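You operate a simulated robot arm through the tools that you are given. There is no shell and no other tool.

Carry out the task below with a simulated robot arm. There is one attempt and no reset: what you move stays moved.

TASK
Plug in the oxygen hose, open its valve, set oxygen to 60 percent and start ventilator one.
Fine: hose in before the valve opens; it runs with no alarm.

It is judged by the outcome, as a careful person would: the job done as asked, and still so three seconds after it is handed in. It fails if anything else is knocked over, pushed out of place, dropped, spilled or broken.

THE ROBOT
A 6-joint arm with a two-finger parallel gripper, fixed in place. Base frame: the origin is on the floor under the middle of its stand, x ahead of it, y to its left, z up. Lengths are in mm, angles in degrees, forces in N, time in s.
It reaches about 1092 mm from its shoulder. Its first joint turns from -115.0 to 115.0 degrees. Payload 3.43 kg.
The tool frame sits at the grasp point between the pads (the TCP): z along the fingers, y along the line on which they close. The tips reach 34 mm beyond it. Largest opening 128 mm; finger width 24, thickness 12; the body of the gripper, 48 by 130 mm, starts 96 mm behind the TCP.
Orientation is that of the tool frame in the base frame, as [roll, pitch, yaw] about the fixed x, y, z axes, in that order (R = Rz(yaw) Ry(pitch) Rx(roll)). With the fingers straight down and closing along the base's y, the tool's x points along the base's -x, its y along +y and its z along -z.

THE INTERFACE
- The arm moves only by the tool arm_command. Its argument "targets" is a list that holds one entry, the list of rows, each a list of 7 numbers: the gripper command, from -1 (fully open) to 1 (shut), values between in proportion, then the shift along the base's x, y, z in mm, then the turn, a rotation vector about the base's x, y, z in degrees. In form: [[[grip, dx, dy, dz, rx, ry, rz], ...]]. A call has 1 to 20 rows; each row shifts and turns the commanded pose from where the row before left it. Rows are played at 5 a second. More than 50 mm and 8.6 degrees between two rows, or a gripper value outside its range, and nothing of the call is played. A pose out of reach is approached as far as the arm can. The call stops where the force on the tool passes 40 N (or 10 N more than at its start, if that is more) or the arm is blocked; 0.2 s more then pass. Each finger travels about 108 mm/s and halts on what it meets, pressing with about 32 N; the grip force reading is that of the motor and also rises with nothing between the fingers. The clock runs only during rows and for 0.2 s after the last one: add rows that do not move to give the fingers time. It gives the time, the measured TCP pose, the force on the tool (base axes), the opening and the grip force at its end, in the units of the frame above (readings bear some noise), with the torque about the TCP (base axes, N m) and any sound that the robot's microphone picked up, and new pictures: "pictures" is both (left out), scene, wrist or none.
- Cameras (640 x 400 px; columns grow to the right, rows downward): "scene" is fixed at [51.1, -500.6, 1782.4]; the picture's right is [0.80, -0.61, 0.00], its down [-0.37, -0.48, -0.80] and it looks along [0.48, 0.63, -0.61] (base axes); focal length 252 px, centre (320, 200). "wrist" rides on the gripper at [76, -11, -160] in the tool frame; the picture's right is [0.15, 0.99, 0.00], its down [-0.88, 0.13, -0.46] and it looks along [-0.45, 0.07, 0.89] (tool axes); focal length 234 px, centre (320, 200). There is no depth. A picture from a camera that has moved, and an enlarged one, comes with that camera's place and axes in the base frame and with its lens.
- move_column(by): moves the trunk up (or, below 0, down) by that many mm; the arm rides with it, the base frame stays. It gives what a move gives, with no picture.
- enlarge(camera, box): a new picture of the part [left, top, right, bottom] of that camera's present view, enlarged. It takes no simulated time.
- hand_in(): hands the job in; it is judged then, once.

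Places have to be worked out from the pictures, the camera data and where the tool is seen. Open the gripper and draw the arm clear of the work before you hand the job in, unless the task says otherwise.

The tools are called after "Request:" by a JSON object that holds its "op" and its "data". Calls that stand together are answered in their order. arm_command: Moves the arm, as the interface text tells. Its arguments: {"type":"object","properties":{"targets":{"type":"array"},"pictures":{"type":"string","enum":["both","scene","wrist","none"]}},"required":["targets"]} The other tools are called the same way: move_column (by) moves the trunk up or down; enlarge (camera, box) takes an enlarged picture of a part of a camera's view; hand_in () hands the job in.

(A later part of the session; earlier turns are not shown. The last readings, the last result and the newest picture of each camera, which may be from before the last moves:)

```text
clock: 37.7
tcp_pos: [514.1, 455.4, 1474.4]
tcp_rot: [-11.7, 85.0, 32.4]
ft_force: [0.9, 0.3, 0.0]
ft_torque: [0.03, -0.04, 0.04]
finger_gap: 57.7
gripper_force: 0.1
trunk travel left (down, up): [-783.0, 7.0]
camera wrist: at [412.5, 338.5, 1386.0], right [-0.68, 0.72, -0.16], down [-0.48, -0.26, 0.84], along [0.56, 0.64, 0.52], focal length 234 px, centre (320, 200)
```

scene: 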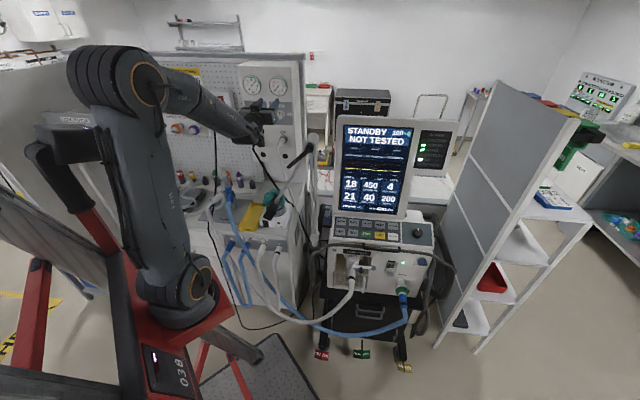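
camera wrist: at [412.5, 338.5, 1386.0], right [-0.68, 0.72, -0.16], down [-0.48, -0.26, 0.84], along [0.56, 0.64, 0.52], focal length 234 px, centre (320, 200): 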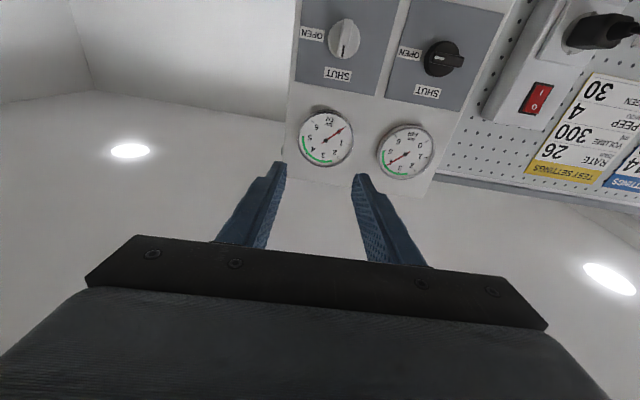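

The wrist is now on the up-bend branch. I lower to the valve height, level the tool and correct the 1° of roll.

Request:
{"op": "arm_command", "data": {"targets": [[[0.1, -1.6, 1.6, -26, -0.7, 1.1, 0], [0.1, -1.6, 1.6, -26, -0.7, 1.1, 0], [0.1, -1.6, 1.6, -26, -0.7, 1.1, 0], [0.1, -1.6, 1.6, -26, -0.7, 1.1, 0], [0.1, 0, 0, 0, 0, 0, 0]]]}}

Request:
{"op": "enlarge", "data": {"camera": "wrist", "box": [240, 100, 420, 260]}}

Request:
{"op": "enlarge", "data": {"camera": "scene", "box": [225, 60, 325, 180]}}

```text
clock: 38.9
tcp_pos: [508.1, 460.6, 1369.8]
tcp_rot: [-179.9, 89.9, -135.8]
ft_force: [0.3, 0.8, -0.3]
ft_torque: [0.02, -0.02, 0.02]
finger_gap: 57.6
gripper_force: 0.1
trunk travel left (down, up): [-783.0, 7.0]
camera wrist: at [399.2, 340.1, 1294.9], right [-0.69, 0.71, -0.15], down [-0.42, -0.22, 0.88], along [0.59, 0.67, 0.45], focal length 234 px, centre (320, 200)
```

scene: 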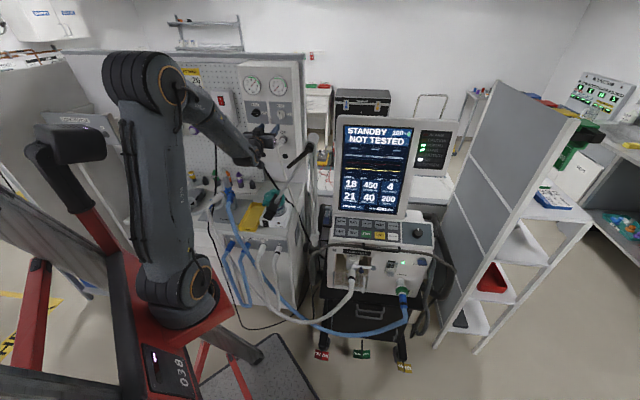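
wrist: 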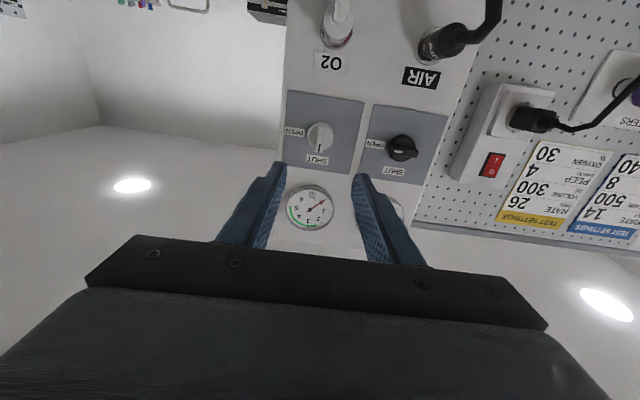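

```text
2.50 times, centred on (330, 180) of wrist
camera zoom: at [399.2, 340.1, 1294.9], right [-0.69, 0.71, -0.15], down [-0.42, -0.22, 0.88], along [0.59, 0.67, 0.45], focal length 585 px, centre (295, 250)
```

zoom: 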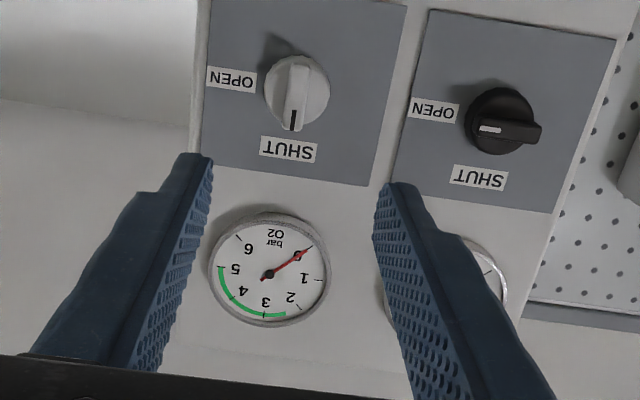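

```text
3.33 times, centred on (275, 120) of scene
camera zoom: at [51.1, -500.6, 1782.4], right [0.8, -0.61, 0.0], down [-0.37, -0.48, -0.8], along [0.48, 0.63, -0.61], focal length 841 px, centre (470, 467)
```

zoom: 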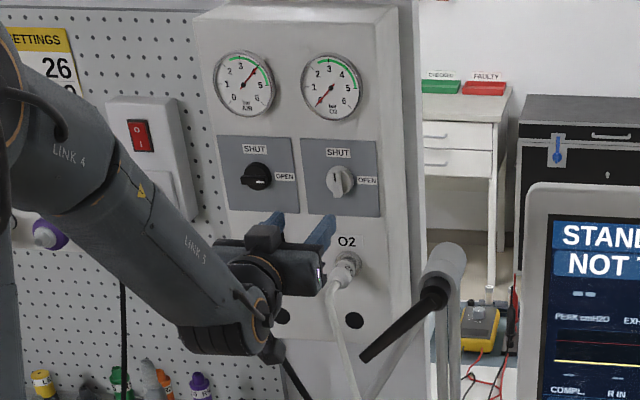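

The tool is level at heading 44.2° and in line with the O2 knob (disc centre at about z 1367). I advance 100 mm with a small centring shift and look closely at the bar.

Request:
{"op": "arm_command", "data": {"targets": [[[0.1, 24, 25.4, -2.5, 0, 0, 0], [0.1, 25, 24.3, 0, 0, 0, 0], [0.1, 25, 24.3, 0, 0, 0, 0], [0.1, 0, 0, 0, 0, 0, 0]]]}}

Request:
{"op": "enlarge", "data": {"camera": "wrist", "box": [240, 100, 420, 260]}}

Request:
{"op": "enlarge", "data": {"camera": "scene", "box": [250, 80, 310, 160]}}

```text
clock: 39.9
tcp_pos: [583.5, 534.1, 1367.0]
tcp_rot: [-178.9, 89.8, -134.8]
ft_force: [-1.0, -0.3, -0.6]
ft_torque: [0.03, -0.02, 0.0]
finger_gap: 57.3
gripper_force: 0.0
trunk travel left (down, up): [-783.0, 7.0]
camera wrist: at [476.5, 413.8, 1292.0], right [-0.69, 0.71, -0.15], down [-0.42, -0.22, 0.88], along [0.59, 0.67, 0.45], focal length 234 px, centre (320, 200)
```

scene: 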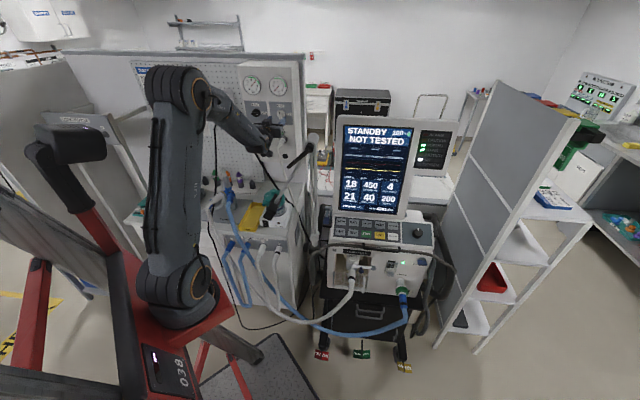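
wrist: 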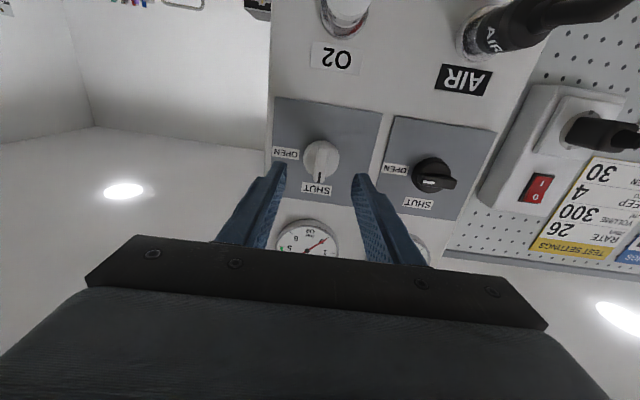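

```text
2.50 times, centred on (330, 180) of wrist
camera zoom: at [476.5, 413.8, 1292.0], right [-0.69, 0.71, -0.15], down [-0.42, -0.22, 0.88], along [0.59, 0.67, 0.45], focal length 585 px, centre (295, 250)
```

zoom: 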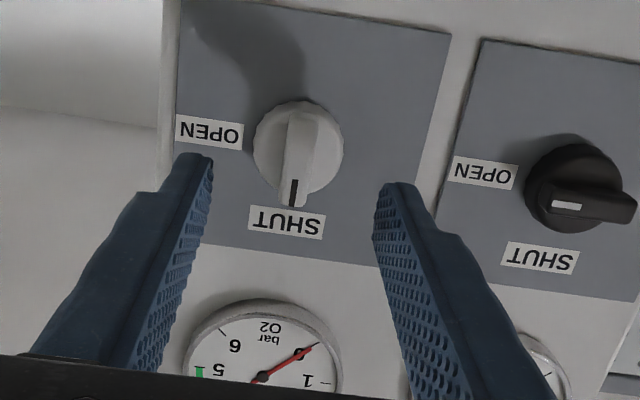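

```text
5.00 times, centred on (280, 120) of scene
camera zoom: at [51.1, -500.6, 1782.4], right [0.8, -0.61, 0.0], down [-0.37, -0.48, -0.8], along [0.48, 0.63, -0.61], focal length 1261 px, centre (520, 600)
```

zoom: 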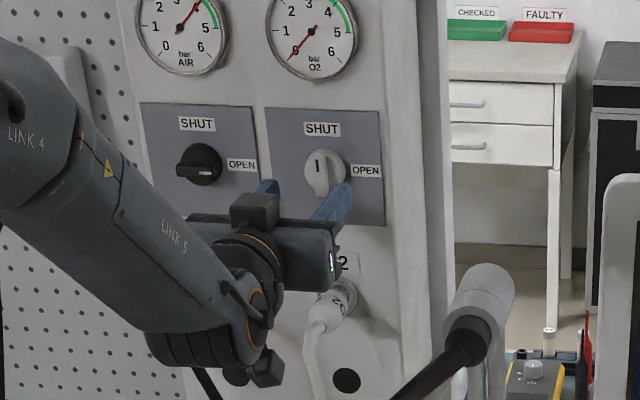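

The bar is about 10 mm wide and 38 mm long, standing about 17 mm proud of the disc, and about 2 mm left of my tool axis. I advance 40 mm with that correction so the fingertips straddle only the bar.

Request:
{"op": "arm_command", "data": {"targets": [[[0.1, 9.2, 9.8, 0, 0, 0, 0], [0.1, 9.2, 9.8, 0, 0, 0, 0], [0.1, 9.2, 9.8, 0, 0, 0, 0], [0.1, 0, 0, 0, 0, 0, 0]]]}}

Request:
{"op": "enlarge", "data": {"camera": "wrist", "box": [260, 110, 380, 220]}}

Request:
{"op": "enlarge", "data": {"camera": "scene", "box": [255, 85, 305, 135]}}

```text
clock: 40.9
tcp_pos: [609.8, 561.4, 1368.9]
tcp_rot: [-179.7, 89.8, -135.6]
ft_force: [-0.9, 0.8, -0.4]
ft_torque: [0.02, -0.01, 0.01]
finger_gap: 57.5
gripper_force: 0.0
trunk travel left (down, up): [-783.0, 7.0]
camera wrist: at [502.9, 442.0, 1294.3], right [-0.69, 0.71, -0.15], down [-0.42, -0.22, 0.88], along [0.59, 0.67, 0.45], focal length 234 px, centre (320, 200)
```

scene: 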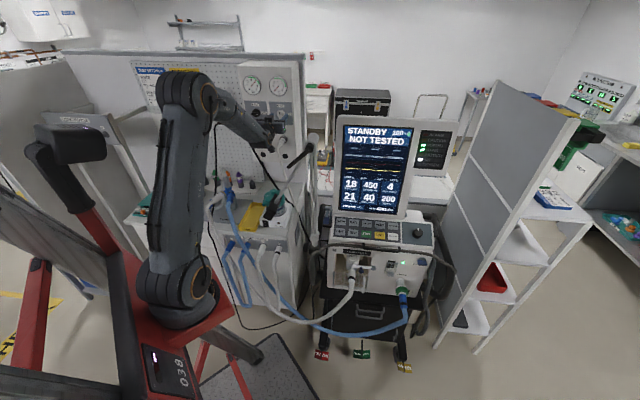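
wrist: 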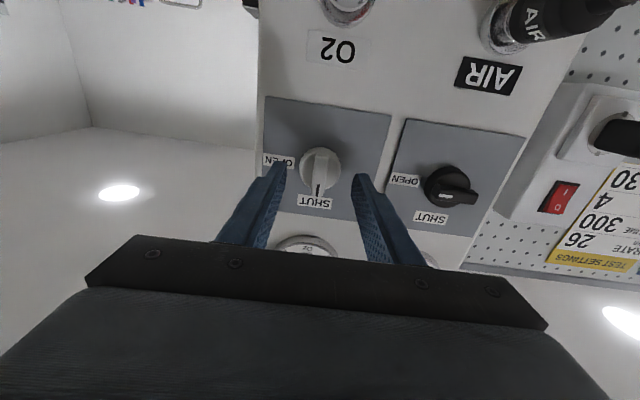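

```text
3.64 times, centred on (320, 165) of wrist
camera zoom: at [502.9, 442.0, 1294.3], right [-0.69, 0.71, -0.15], down [-0.42, -0.22, 0.88], along [0.59, 0.67, 0.45], focal length 852 px, centre (320, 327)
```

zoom: 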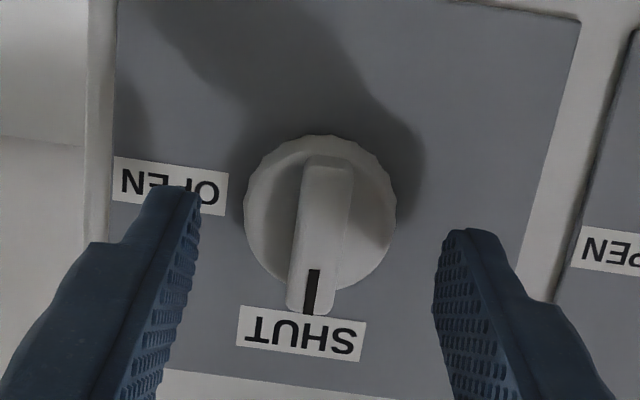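

```text
8.00 times, centred on (280, 110) of scene
camera zoom: at [51.1, -500.6, 1782.4], right [0.8, -0.61, 0.0], down [-0.37, -0.48, -0.8], along [0.48, 0.63, -0.61], focal length 2017 px, centre (640, 920)
```

zoom: 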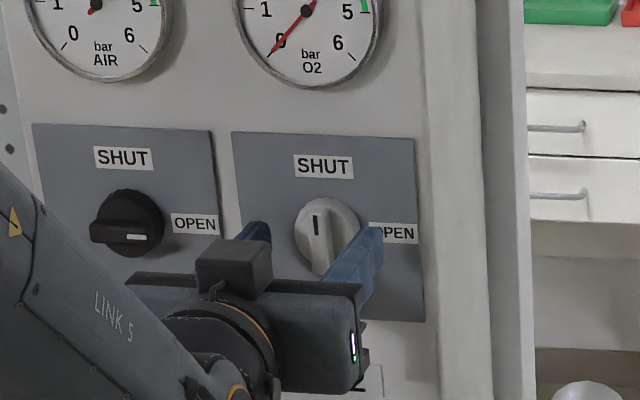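

The tips are about level with the bar's front face and centred within 1 mm. I go 7 mm deeper, staying short of the disc, and close on the bar.

Request:
{"op": "arm_command", "data": {"targets": [[[0.1, 2.5, 2.4, -0.5, 0, 0, 0], [0.1, 2.5, 2.4, -0.5, 0, 0, 0], [0.1, 0, 0, 0, 0, 0, 0], [0.8, 0, 0, 0, 0, 0, 0], [1, 0, 0, 0, 0, 0, 0], [1, 0, 0, 0, 0, 0, 0]]]}}

Request:
{"op": "enlarge", "data": {"camera": "wrist", "box": [260, 110, 380, 220]}}

```text
clock: 42.3
tcp_pos: [616.3, 567.9, 1367.8]
tcp_rot: [172.2, 89.7, -143.8]
ft_force: [4.7, -3.5, 0.6]
ft_torque: [-0.09, 0.04, 0.4]
finger_gap: 12.1
gripper_force: 45.3
trunk travel left (down, up): [-783.0, 7.0]
camera wrist: at [508.7, 447.2, 1293.6], right [-0.69, 0.71, -0.15], down [-0.42, -0.22, 0.88], along [0.6, 0.67, 0.45], focal length 234 px, centre (320, 200)
```

scene: 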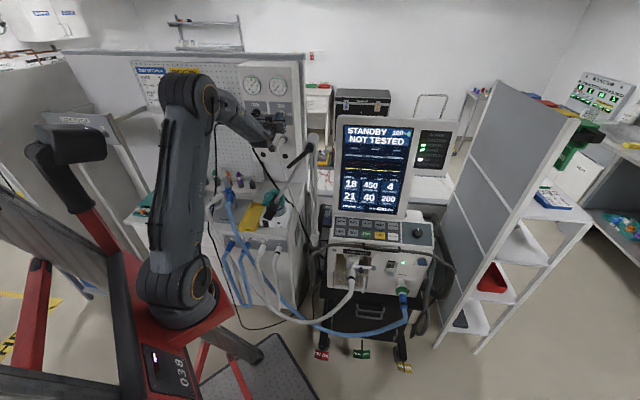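
wrist: 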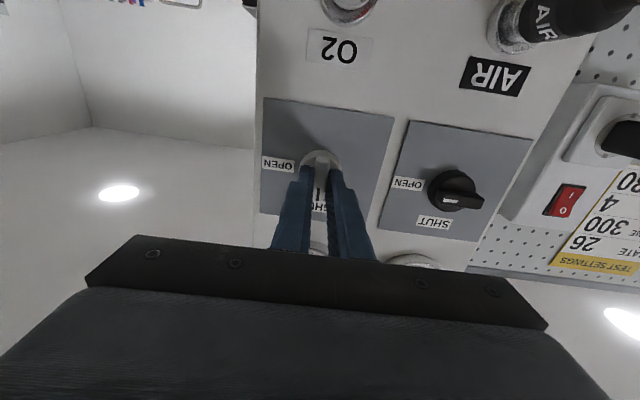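

```text
3.64 times, centred on (320, 165) of wrist
camera zoom: at [508.7, 447.2, 1293.6], right [-0.69, 0.71, -0.15], down [-0.42, -0.22, 0.88], along [0.6, 0.67, 0.45], focal length 852 px, centre (320, 327)
```

zoom: 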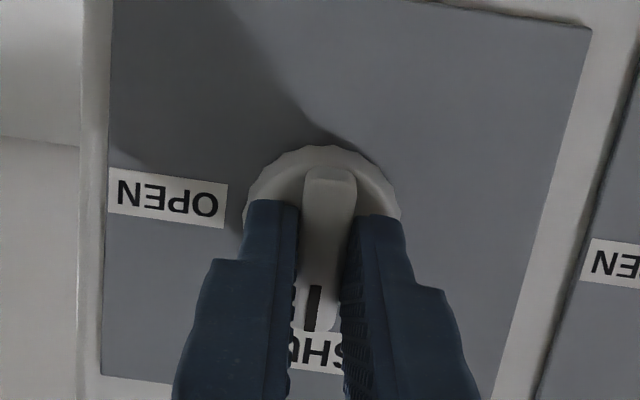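

The bar is gripped (gap 12 mm). I start rotating the tool clockwise about the panel normal.

Request:
{"op": "arm_command", "data": {"targets": [[[1, 0, 0, 0, 5.88, 5.72, 0], [1, 0, 0, 0, 5.88, 5.72, 0], [1, 0, 0, 0, 5.88, 5.72, 0], [1, 0, 0, 0, 0, 0, 0]]]}}

Request:
{"op": "enlarge", "data": {"camera": "wrist", "box": [260, 110, 380, 220]}}

```text
clock: 43.3
tcp_pos: [616.6, 566.5, 1368.8]
tcp_rot: [90.4, 65.3, 134.6]
ft_force: [7.0, -7.7, 3.4]
ft_torque: [-0.15, 0.14, 0.49]
finger_gap: 11.9
gripper_force: 45.0
trunk travel left (down, up): [-783.0, 7.0]
camera wrist: at [486.4, 470.2, 1295.8], right [-0.67, 0.69, 0.28], down [-0.15, -0.49, 0.86], along [0.73, 0.53, 0.43], focal length 234 px, centre (320, 200)
```

scene: 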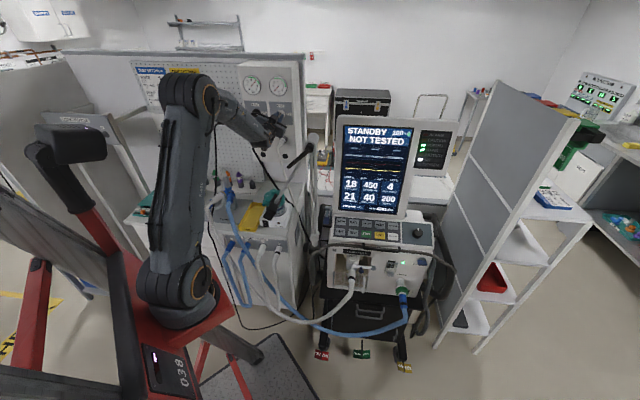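
wrist: 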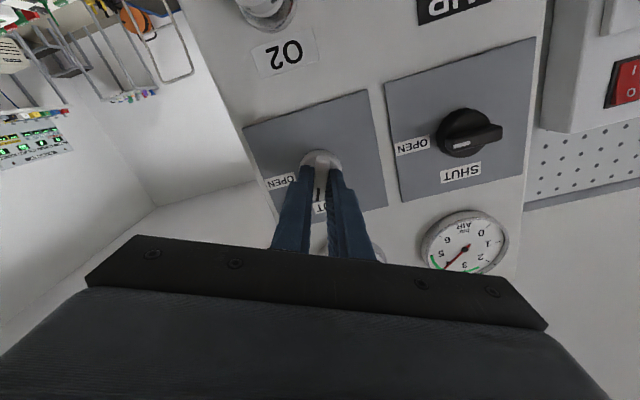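

```text
3.64 times, centred on (320, 165) of wrist
camera zoom: at [486.4, 470.2, 1295.8], right [-0.67, 0.69, 0.28], down [-0.15, -0.49, 0.86], along [0.73, 0.53, 0.43], focal length 852 px, centre (320, 327)
```

zoom: 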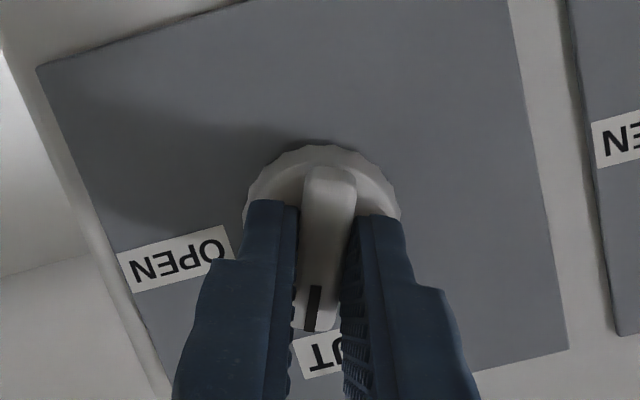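

The knob turns with the gripper and the force is low. I continue the rotation.

Request:
{"op": "arm_command", "data": {"targets": [[[1, 0, 0, 0, 5.88, 5.72, 0], [1, 0, 0, 0, 5.88, 5.72, 0], [1, 0, 0, 0, 5.88, 5.72, 0], [1, 0, 0, 0, 5.88, 5.72, 0], [1, 0, 0, 0, 5.88, 5.72, 0], [1, 0, 0, 0, 0, 0, 0]]]}}

```text
clock: 44.7
tcp_pos: [615.4, 566.4, 1368.0]
tcp_rot: [90.2, 24.3, 134.4]
ft_force: [17.9, -5.2, 6.7]
ft_torque: [0.31, -0.37, -0.11]
finger_gap: 12.0
gripper_force: 44.9
trunk travel left (down, up): [-783.0, 7.0]
camera wrist: at [457.1, 500.4, 1327.5], right [-0.37, 0.39, 0.84], down [0.2, -0.85, 0.48], along [0.91, 0.35, 0.24], focal length 234 px, centre (320, 200)
```

scene: 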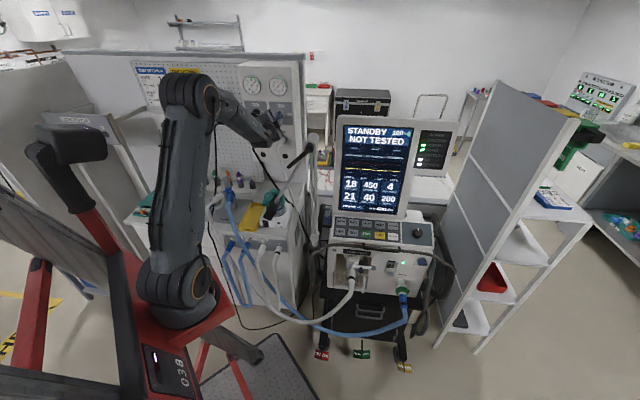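
wrist: 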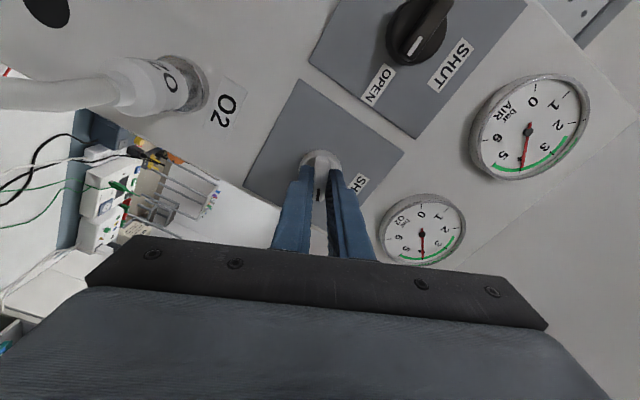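

The O2 gauge needle has already risen. I finish the last 25° to OPEN.

Request:
{"op": "arm_command", "data": {"targets": [[[1, 0, 0, 0, 5.88, 5.72, 0], [1, 0, 0, 0, 5.88, 5.72, 0], [1, 0, 0, 0, 5.88, 5.72, 0], [1, 0, 0, 0, 0, 0, 0]]]}}

Request:
{"op": "enlarge", "data": {"camera": "wrist", "box": [220, 60, 460, 280]}}

Request:
{"op": "enlarge", "data": {"camera": "scene", "box": [320, 110, 470, 210]}}

Request:
{"op": "enlarge", "data": {"camera": "scene", "box": [230, 60, 320, 160]}}

```text
clock: 45.7
tcp_pos: [616.6, 566.1, 1368.5]
tcp_rot: [90.1, -0.4, 134.4]
ft_force: [22.7, -11.1, 8.3]
ft_torque: [0.04, -0.47, -0.52]
finger_gap: 11.7
gripper_force: 44.9
trunk travel left (down, up): [-783.0, 7.0]
camera wrist: at [449.3, 508.3, 1357.6], right [-0.1, 0.1, 0.99], down [0.29, -0.95, 0.12], along [0.95, 0.3, 0.06], focal length 234 px, centre (320, 200)
```

scene: 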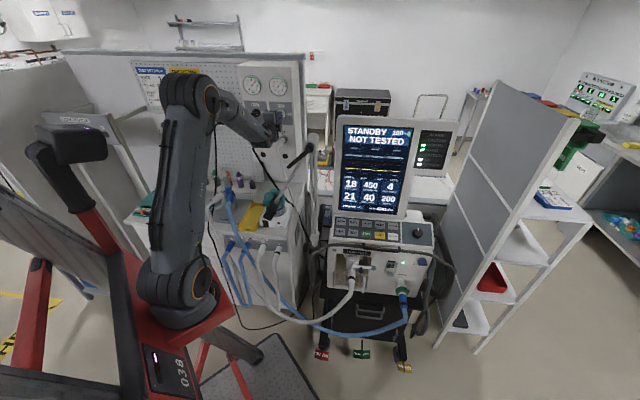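
wrist: 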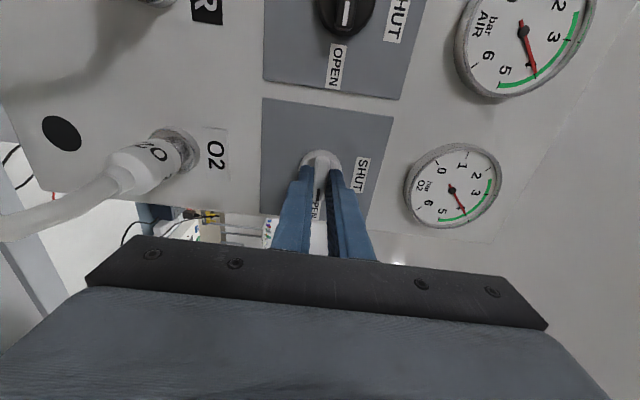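

```text
1.82 times, centred on (340, 170) of wrist
camera zoom: at [449.3, 508.3, 1357.6], right [-0.1, 0.1, 0.99], down [0.29, -0.95, 0.12], along [0.95, 0.3, 0.06], focal length 426 px, centre (284, 254)
```

zoom: 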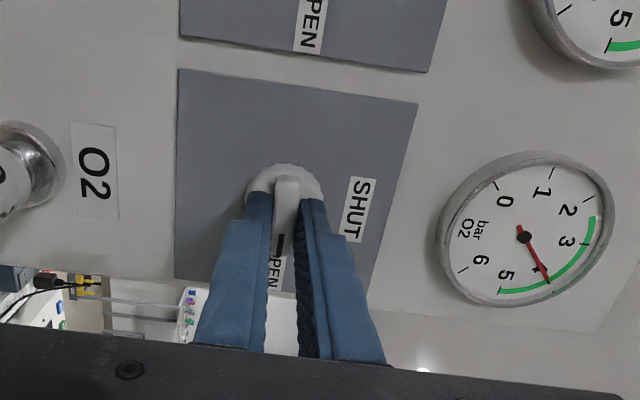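

```text
4.00 times, centred on (395, 160) of scene
camera zoom: at [51.1, -500.6, 1782.4], right [0.8, -0.61, 0.0], down [-0.37, -0.48, -0.8], along [0.48, 0.63, -0.61], focal length 1009 px, centre (20, 360)
```

zoom: 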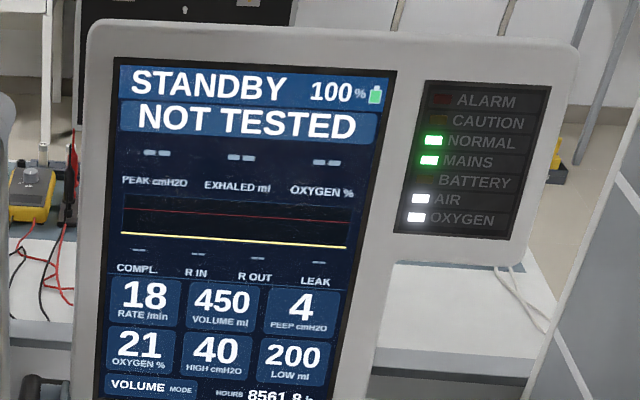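

```text
4.00 times, centred on (275, 110) of scene
camera zoom: at [51.1, -500.6, 1782.4], right [0.8, -0.61, 0.0], down [-0.37, -0.48, -0.8], along [0.48, 0.63, -0.61], focal length 1009 px, centre (500, 560)
```

zoom: 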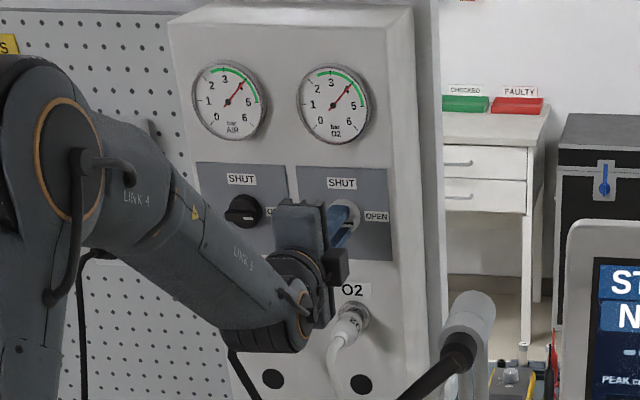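

The O2 gauge reads 4 bar, the OXYGEN lamp on the ventilator is lit, and the valve points to OPEN. I release the knob and back straight out.

Request:
{"op": "arm_command", "data": {"targets": [[[0.1, 0, 0, 0, 0, 0, 0], [0.1, 0, 0, 0, 0, 0, 0], [0.1, -10, -9.7, 0, 0, 0, 0], [0.1, -25, -24.3, 0, 0, 0, 0], [0.1, -25, -24.3, 0, 0, 0, 0], [0.1, -25, -24.3, 0, 0, 0, 0], [0.1, -25, -24.3, 0, 0, 0, 0], [0.1, 0, 0, 0, 0, 0, 0]]]}}

Request:
{"op": "enlarge", "data": {"camera": "scene", "box": [230, 60, 320, 160]}}

```text
clock: 47.5
tcp_pos: [502.2, 460.5, 1369.6]
tcp_rot: [90.2, -0.1, 134.4]
ft_force: [0.6, 0.1, 0.2]
ft_torque: [-0.01, -0.01, -0.04]
finger_gap: 57.7
gripper_force: 0.0
trunk travel left (down, up): [-783.0, 7.0]
camera wrist: at [334.8, 401.9, 1359.0], right [-0.1, 0.1, 0.99], down [0.29, -0.95, 0.13], along [0.95, 0.3, 0.06], focal length 234 px, centre (320, 200)
```

scene: 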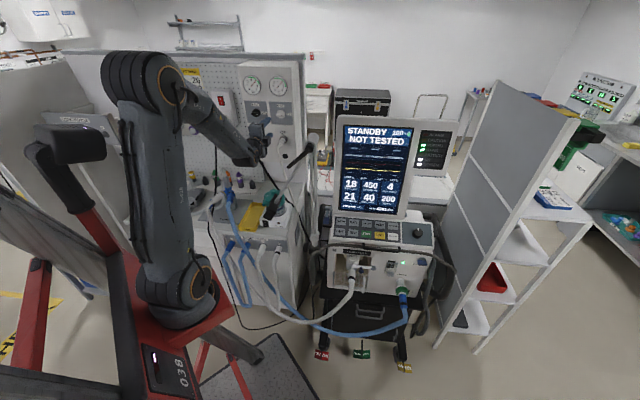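
wrist: 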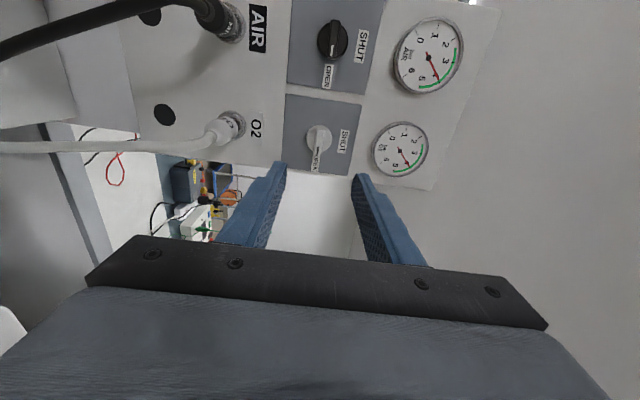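

```text
4.00 times, centred on (275, 110) of scene
camera zoom: at [51.1, -500.6, 1782.4], right [0.8, -0.61, 0.0], down [-0.37, -0.48, -0.8], along [0.48, 0.63, -0.61], focal length 1009 px, centre (500, 560)
```

zoom: 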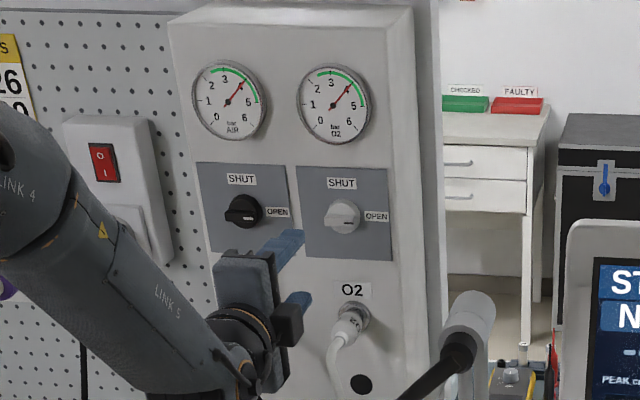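

The valve points to OPEN like the AIR valve, and the O2 plug is in place. I rotate the hand back -90° while rising to a free height.

Request:
{"op": "arm_command", "data": {"targets": [[[0.1, 0, 0, 10, -5.88, -5.72, 0], [0.1, 0, 0, 10, -5.88, -5.72, 0], [0.1, 0, 0, 10, -5.88, -5.72, 0], [0.1, 0, 0, 10, -5.88, -5.72, 0], [0.1, 0, 0, 10, -5.88, -5.72, 0], [0.1, 0, 0, 10, -5.88, -5.72, 0], [0.1, 0, 0, 10, -5.88, -5.72, 0], [0.1, 0, 0, 10, -5.88, -5.72, 0], [0.1, 0, 0, 10, -5.88, -5.72, 0], [0.1, 0, 0, 10, -5.88, -5.72, 0], [0.1, 0, 0, 5, -5.88, -5.72, 0], [0.1, 0, 0, 0, 0, 0, 0]]], "pictures": "none"}}

```text
clock: 50.1
tcp_pos: [504.4, 461.7, 1473.5]
tcp_rot: [-155.7, 89.8, -111.6]
ft_force: [-0.9, 0.3, 0.1]
ft_torque: [0.0, 0.0, 0.03]
finger_gap: 57.5
gripper_force: 0.1
trunk travel left (down, up): [-783.0, 7.0]
```

I now retrace the wrist manoeuvre: swing right while rising, tilt down, then swing left through the straight position.

Request:
{"op": "arm_command", "data": {"targets": [[[0.1, 2, -1.5, 15, 0, 0, -4.8], [0.1, 2, -1.5, 15, 0, 0, -4.8], [0.1, 2, -1.5, 15, 0, 0, -4.8], [0.1, 2, -1.5, 15, 0, 0, -4.8], [0.1, 2, -1.5, 17, 0, 0, -4.8], [0.1, 0, 0, 0, -1.71, 4.7, 0], [0.1, 0, 0, 0, -1.71, 4.7, 0], [0.1, 0, 0, 0, -1.71, 4.7, 0], [0.1, 0, 0, 0, 0, 0, 0]]], "pictures": "none"}}

```text
clock: 52.1
tcp_pos: [515.6, 452.0, 1549.8]
tcp_rot: [179.9, 74.7, -159.9]
ft_force: [0.9, 0.2, 0.0]
ft_torque: [0.0, 0.01, -0.01]
finger_gap: 58.0
gripper_force: 0.1
trunk travel left (down, up): [-783.0, 7.0]
```

Request:
{"op": "arm_command", "data": {"targets": [[[0.1, 0, 0, 0, 0, 0, 5], [0.1, 0, 0, 0, 0, 0, 5], [0.1, 0, 0, 0, 0, 0, 5], [0.1, 0, 0, 0, 0, 0, 5], [0.1, 0, 0, 0, 0, 0, 5], [0.1, 0, 0, 0, 0, 0, 5], [0.1, 0, 0, 0, 0, 0, 5], [0.1, 0, 0, 0, 0, 0, 5], [0.1, 0, 0, 0, 0, 0, 0]]]}}

```text
clock: 54.1
tcp_pos: [514.9, 453.5, 1551.2]
tcp_rot: [-180.0, 74.8, -119.8]
ft_force: [0.0, -0.4, 0.3]
ft_torque: [0.0, 0.02, -0.01]
finger_gap: 57.7
gripper_force: 0.0
trunk travel left (down, up): [-783.0, 7.0]
camera wrist: at [438.2, 295.8, 1519.5], right [-0.88, 0.46, -0.14], down [-0.22, -0.12, 0.97], along [0.43, 0.88, 0.2], focal length 234 px, centre (320, 200)
```

scene: 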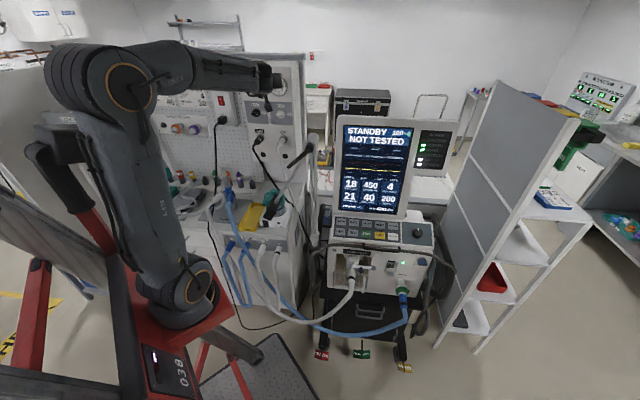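
wrist: 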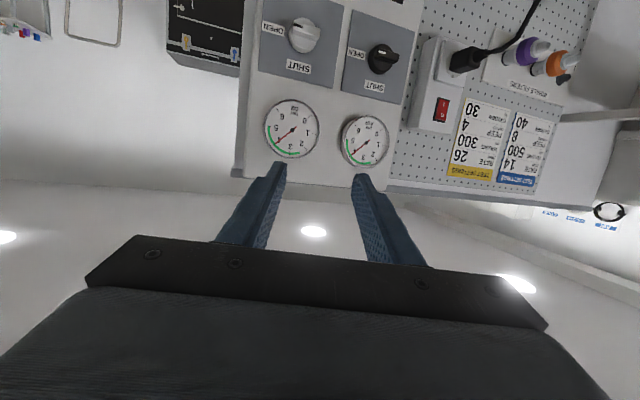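

No flags. Now I tilt the tool down by 45°.

Request:
{"op": "arm_command", "data": {"targets": [[[0.1, -5, -5, 0, -6.5, 3.75, 0], [0.1, -5, -5, 0, -6.5, 3.75, 0], [0.1, -5, -5, 0, -6.5, 3.75, 0], [0.1, -5, -5, 0, -6.5, 3.75, 0], [0.1, -5, -5, 0, -6.5, 3.75, 0], [0.1, -5, -5, 0, -6.5, 3.75, 0], [0.1, 0, 0, 0, 0, 0, 0]]], "pictures": "none"}}

```text
clock: 55.7
tcp_pos: [484.8, 425.1, 1549.9]
tcp_rot: [-180.0, 29.7, -120.0]
ft_force: [-0.5, 0.6, -0.5]
ft_torque: [0.0, -0.01, 0.01]
finger_gap: 57.6
gripper_force: 0.1
trunk travel left (down, up): [-783.0, 7.0]
```

The wrist is back on its normal branch with the tool tilted 30° from vertical. I swing over the hanger at z 1550 towards the ventilator, turning the heading to 41°.

Request:
{"op": "arm_command", "data": {"targets": [[[0.1, 5, -46, 3, 0, 0, -2.1], [0.1, 5, -46, 3, 0, 0, -2.1], [0.1, 5, -46, 3, 0, 0, -2.1], [0.1, 5, -46, 3, 0, 0, -2.1], [0.1, 5, -46, 3, 0, 0, -2.1], [0.1, 5, -46, 3, 0, 0, -2.1], [0.1, 5, -46, 3, 0, 0, -2.1], [0.1, 5, -46, 0, 0, 0, -2.1], [0.1, 5, -46, 0, 0, 0, -2.1], [0.1, 5, -46, 0, 0, 0, 0], [0.1, 0, 0, 0, 0, 0, 0]]]}}

```text
clock: 58.1
tcp_pos: [530.6, -35.3, 1570.8]
tcp_rot: [180.0, 29.6, -138.9]
ft_force: [-1.3, 0.5, 1.1]
ft_torque: [0.02, 0.0, 0.02]
finger_gap: 57.4
gripper_force: 0.0
trunk travel left (down, up): [-783.0, 7.0]
camera wrist: at [428.6, -140.8, 1671.1], right [-0.75, 0.66, -0.07], down [0.32, 0.45, 0.83], along [0.58, 0.6, -0.55], focal length 234 px, centre (320, 200)
```

scene: 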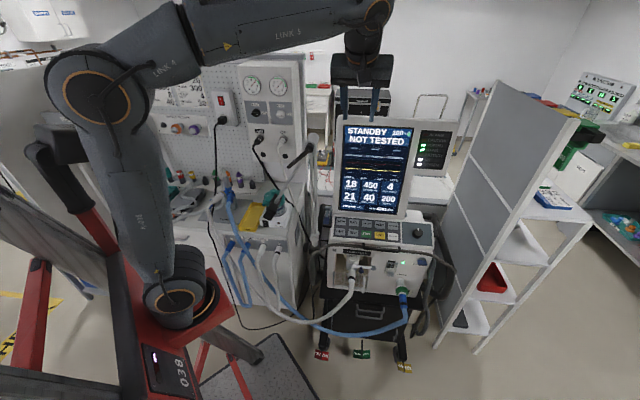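
wrist: 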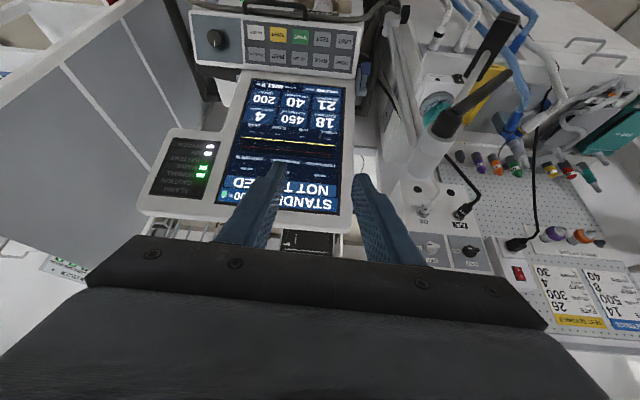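

The control panel is well in view. I enlarge it to locate the buttons and the dial precisely.

Request:
{"op": "enlarge", "data": {"camera": "wrist", "box": [180, 0, 370, 90]}}

Request:
{"op": "enlarge", "data": {"camera": "wrist", "box": [360, 0, 540, 150]}}

Request:
{"op": "enlarge", "data": {"camera": "scene", "box": [315, 195, 445, 265]}}

```text
3.37 times, centred on (275, 45) of wrist
camera zoom: at [428.6, -140.8, 1671.1], right [-0.75, 0.66, -0.07], down [0.32, 0.45, 0.83], along [0.58, 0.6, -0.55], focal length 789 px, centre (472, 722)
```

zoom: 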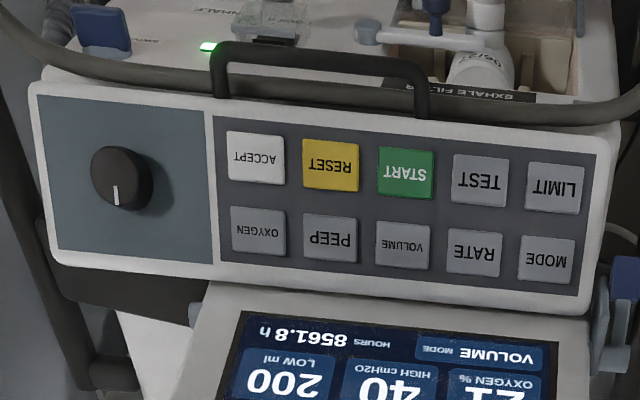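

```text
2.67 times, centred on (450, 75) of wrist
camera zoom: at [428.6, -140.8, 1671.1], right [-0.75, 0.66, -0.07], down [0.32, 0.45, 0.83], along [0.58, 0.6, -0.55], focal length 624 px, centre (-27, 533)
```

zoom: 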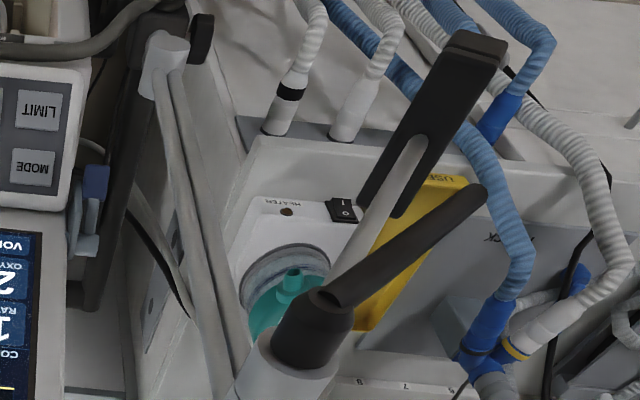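

```text
4.92 times, centred on (380, 230) of scene
camera zoom: at [51.1, -500.6, 1782.4], right [0.8, -0.61, 0.0], down [-0.37, -0.48, -0.8], along [0.48, 0.63, -0.61], focal length 1241 px, centre (25, 52)
```

zoom: 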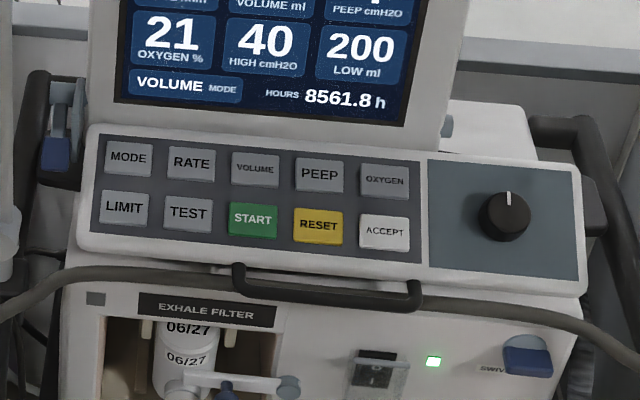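

I triangulate the panel:

- START (681, -5, 998)
- ACCEPT (762, -84, 997)
- OXYGEN (795, -53, 1014)
- Dial top (838, -147, 1026)
- Panel slope 20°, heading 45.5°

I close the fingers and descend to a pre-press pose above OXYGEN, with the tool along the panel normal.

Request:
{"op": "arm_command", "data": {"targets": [[[0.5, 20.2, -3.4, -39, -0.57, 0.56, 0.37], [1, 20.2, -3.4, -39, -0.57, 0.56, 0.37], [1, 20.2, -3.4, -39, -0.57, 0.56, 0.37], [1, 20.2, -3.4, -39, -0.57, 0.56, 0.37], [1, 20.2, -3.4, -39, -0.57, 0.56, 0.37], [1, 20.2, -3.4, -39, -0.57, 0.56, 0.37], [1, 20.2, -3.4, -39, -0.57, 0.56, 0.37], [1, 20.2, -3.4, -39, -0.57, 0.56, 0.37], [1, 20.2, -3.4, -39, -0.57, 0.56, 0.37], [1, 20.2, -3.4, -39, -0.57, 0.56, 0.37], [1, 0, 0, 0, -0.57, 0.56, 0.37], [1, 0, 0, 0, -0.57, 0.56, 0.37], [1, 0, 0, 0, 0, 0, 0]]]}}

```text
clock: 60.9
tcp_pos: [736.9, -69.0, 1180.0]
tcp_rot: [-179.6, 20.3, -134.3]
ft_force: [-0.1, -0.3, 0.0]
ft_torque: [0.03, 0.02, 0.04]
finger_gap: 0.0
gripper_force: 31.8
trunk travel left (down, up): [-783.0, 7.0]
camera wrist: at [657.1, -167.4, 1303.0], right [-0.8, 0.59, -0.06], down [0.37, 0.57, 0.73], along [0.47, 0.57, -0.68], focal length 234 px, centre (320, 200)
```

scene: 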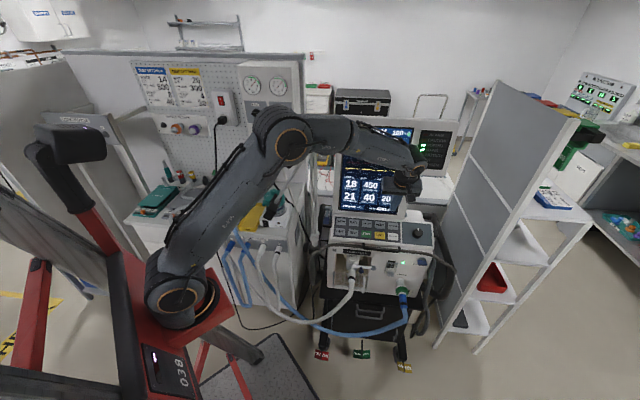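
wrist: 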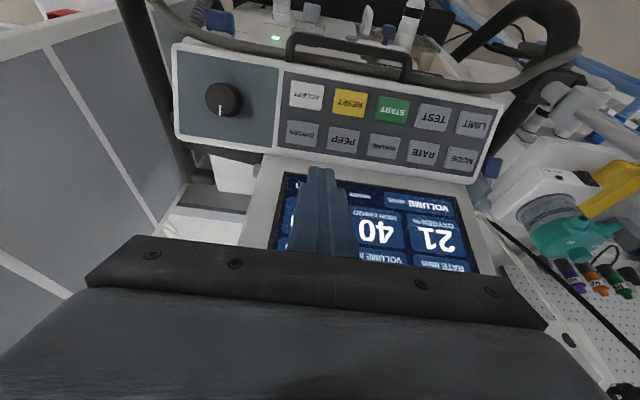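

The pose was reached. I check the clearance between the elbow and the hanger and refine the target with this closer view.

Request:
{"op": "enlarge", "data": {"camera": "scene", "box": [240, 90, 440, 220]}}

Request:
{"op": "enlarge", "data": {"camera": "wrist", "box": [160, 30, 520, 260]}}

```text
3.08 times, centred on (340, 155) of scene
camera zoom: at [51.1, -500.6, 1782.4], right [0.8, -0.61, 0.0], down [-0.37, -0.48, -0.8], along [0.48, 0.63, -0.61], focal length 776 px, centre (258, 338)
```

zoom: 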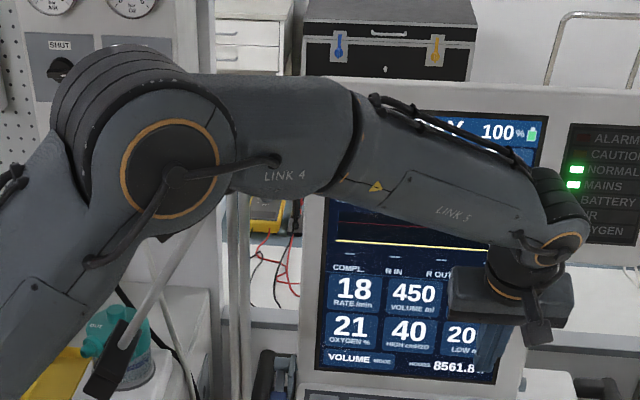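

```text
1.74 times, centred on (340, 145) of wrist
camera zoom: at [657.1, -167.4, 1303.0], right [-0.8, 0.59, -0.06], down [0.37, 0.57, 0.73], along [0.47, 0.57, -0.68], focal length 407 px, centre (285, 296)
```

zoom: 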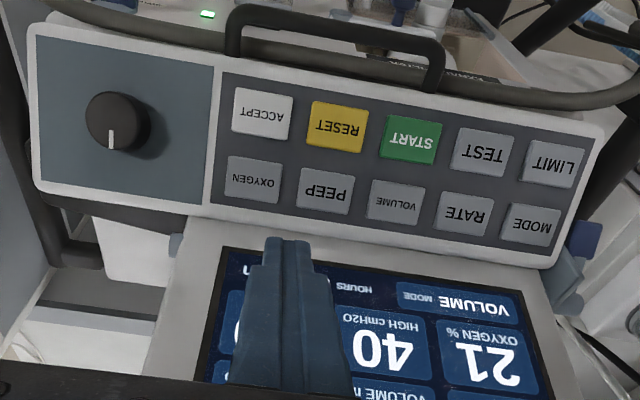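

The elbow is well clear above the hanger, and this view confirms the button positions within 4 mm. I descend to about 8 mm above OXYGEN along the panel normal.

Request:
{"op": "arm_command", "data": {"targets": [[[1, 13.6, -0.1, -32.2, 0, 0, 0], [1, 13.6, -0.2, -32.2, 0, 0, 0], [1, 13.6, -0.2, -32.2, 0, 0, 0], [1, 4, 4, -15, 0, 0, 0], [1, 4, 3.8, -15, 0, 0, 0], [1, 0, 0, 0, 0, 0, 0]]]}}

Request:
{"op": "enlarge", "data": {"camera": "wrist", "box": [220, 60, 460, 240]}}

Request:
{"op": "enlarge", "data": {"camera": "scene", "box": [320, 160, 450, 260]}}

```text
clock: 62.3
tcp_pos: [785.8, -63.2, 1057.4]
tcp_rot: [-179.4, 20.5, -134.2]
ft_force: [-5.2, -3.7, 18.0]
ft_torque: [0.19, -0.15, -0.07]
finger_gap: 0.0
gripper_force: 32.0
trunk travel left (down, up): [-783.0, 7.0]
heard: click
camera wrist: at [703.7, -162.0, 1180.2], right [-0.8, 0.59, -0.06], down [0.37, 0.57, 0.73], along [0.47, 0.57, -0.68], focal length 234 px, centre (320, 200)
```

scene: 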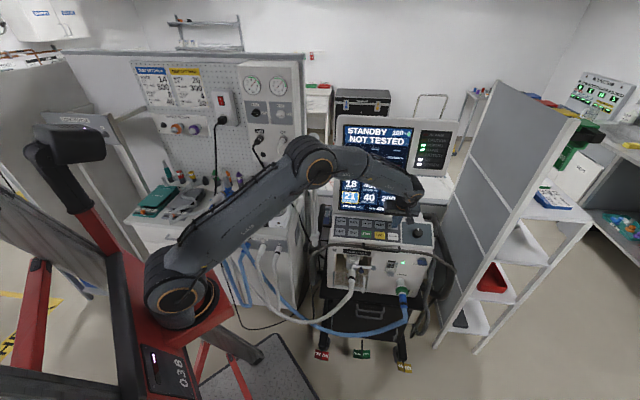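
wrist: 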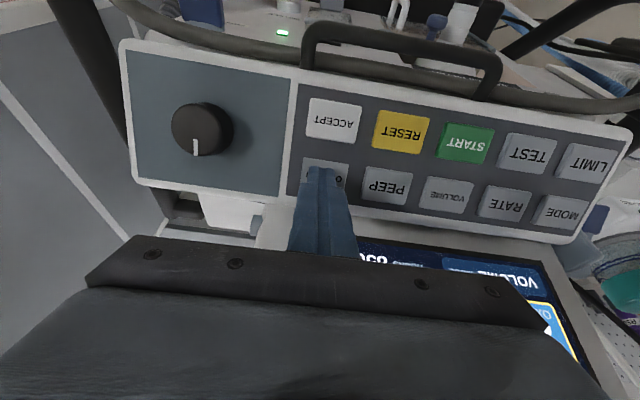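

```text
2.22 times, centred on (340, 150) of wrist
camera zoom: at [703.7, -162.0, 1180.2], right [-0.8, 0.59, -0.06], down [0.37, 0.57, 0.73], along [0.47, 0.57, -0.68], focal length 520 px, centre (276, 311)
```

zoom: 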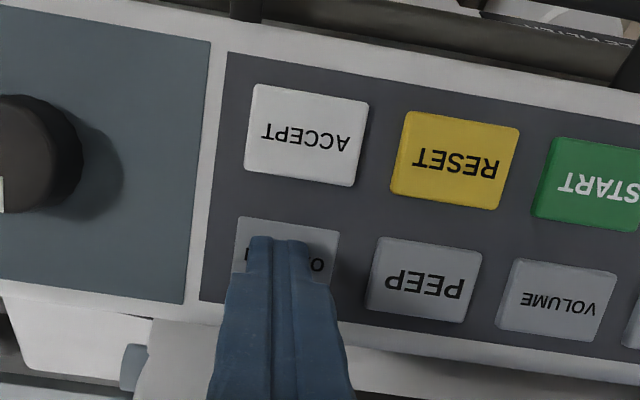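

```text
4.00 times, centred on (385, 210) of scene
camera zoom: at [51.1, -500.6, 1782.4], right [0.8, -0.61, 0.0], down [-0.37, -0.48, -0.8], along [0.48, 0.63, -0.61], focal length 1009 px, centre (60, 160)
```

zoom: 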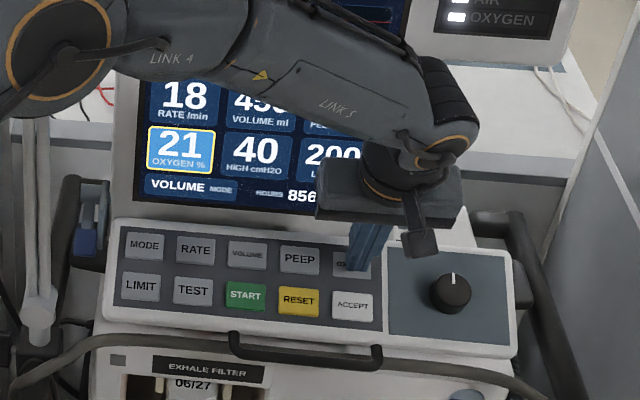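

OXYGEN was pressed: a click was heard and the 21 % field is highlighted. The button surface lies about 10 mm higher than I estimated. I back off and move above the dial with the fingers opening.

Request:
{"op": "arm_command", "data": {"targets": [[[1, -5.8, -5.7, 22, 0, 0, 0], [1, -5.8, -5.7, 22, 0, 0, 0], [1, -5.8, -5.7, 22, 0, 0, 0], [0, 18, -27, 0, 0, 0, 0], [-0.17, 18, -27, 0, 0, 0, 0], [-0.17, 17.7, -27.9, -10, 0, 0, 0], [-0.17, 0, 0, -10, 0, 0, 0], [-0.17, 0, 0, 0, 0, 0, 0]]]}}

Request:
{"op": "enlarge", "data": {"camera": "wrist", "box": [220, 80, 420, 240]}}

Request:
{"op": "enlarge", "data": {"camera": "scene", "box": [320, 160, 450, 260]}}

```text
clock: 64.1
tcp_pos: [822.2, -162.4, 1101.5]
tcp_rot: [-179.7, 20.3, -134.3]
ft_force: [-0.1, -1.1, 0.1]
ft_torque: [-0.02, 0.01, 0.0]
finger_gap: 74.8
gripper_force: 0.0
trunk travel left (down, up): [-783.0, 7.0]
camera wrist: at [741.2, -260.6, 1224.4], right [-0.8, 0.59, -0.06], down [0.37, 0.57, 0.73], along [0.47, 0.57, -0.68], focal length 234 px, centre (320, 200)
```

scene: 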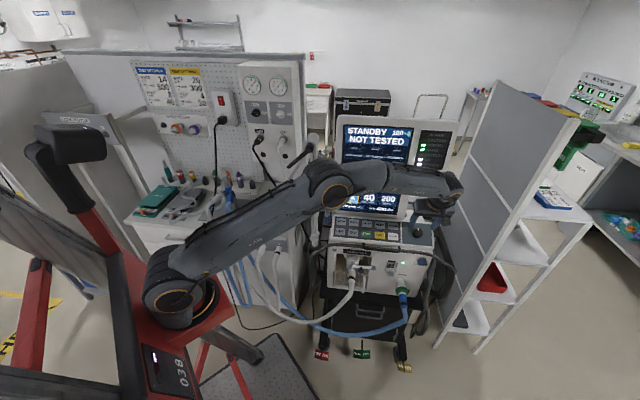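
wrist: 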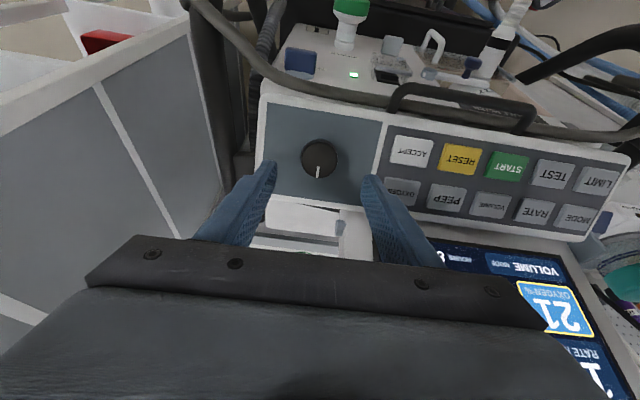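

```text
2.50 times, centred on (320, 160) of wrist
camera zoom: at [741.2, -260.6, 1224.4], right [-0.8, 0.59, -0.06], down [0.37, 0.57, 0.73], along [0.47, 0.57, -0.68], focal length 585 px, centre (320, 300)
```

zoom: 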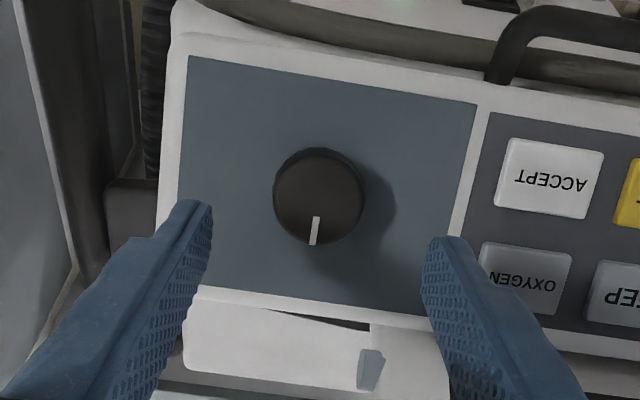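

```text
4.00 times, centred on (385, 210) of scene
camera zoom: at [51.1, -500.6, 1782.4], right [0.8, -0.61, 0.0], down [-0.37, -0.48, -0.8], along [0.48, 0.63, -0.61], focal length 1009 px, centre (60, 160)
```

zoom: 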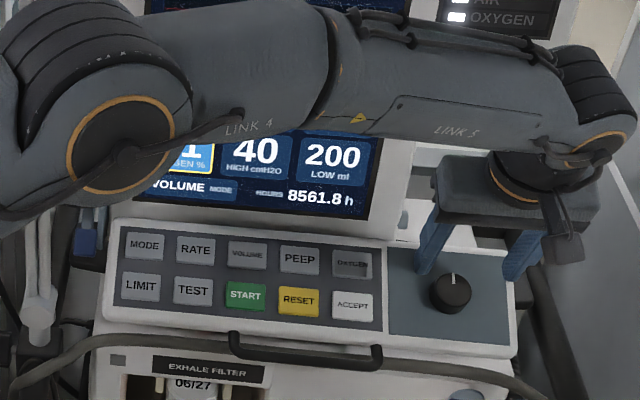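

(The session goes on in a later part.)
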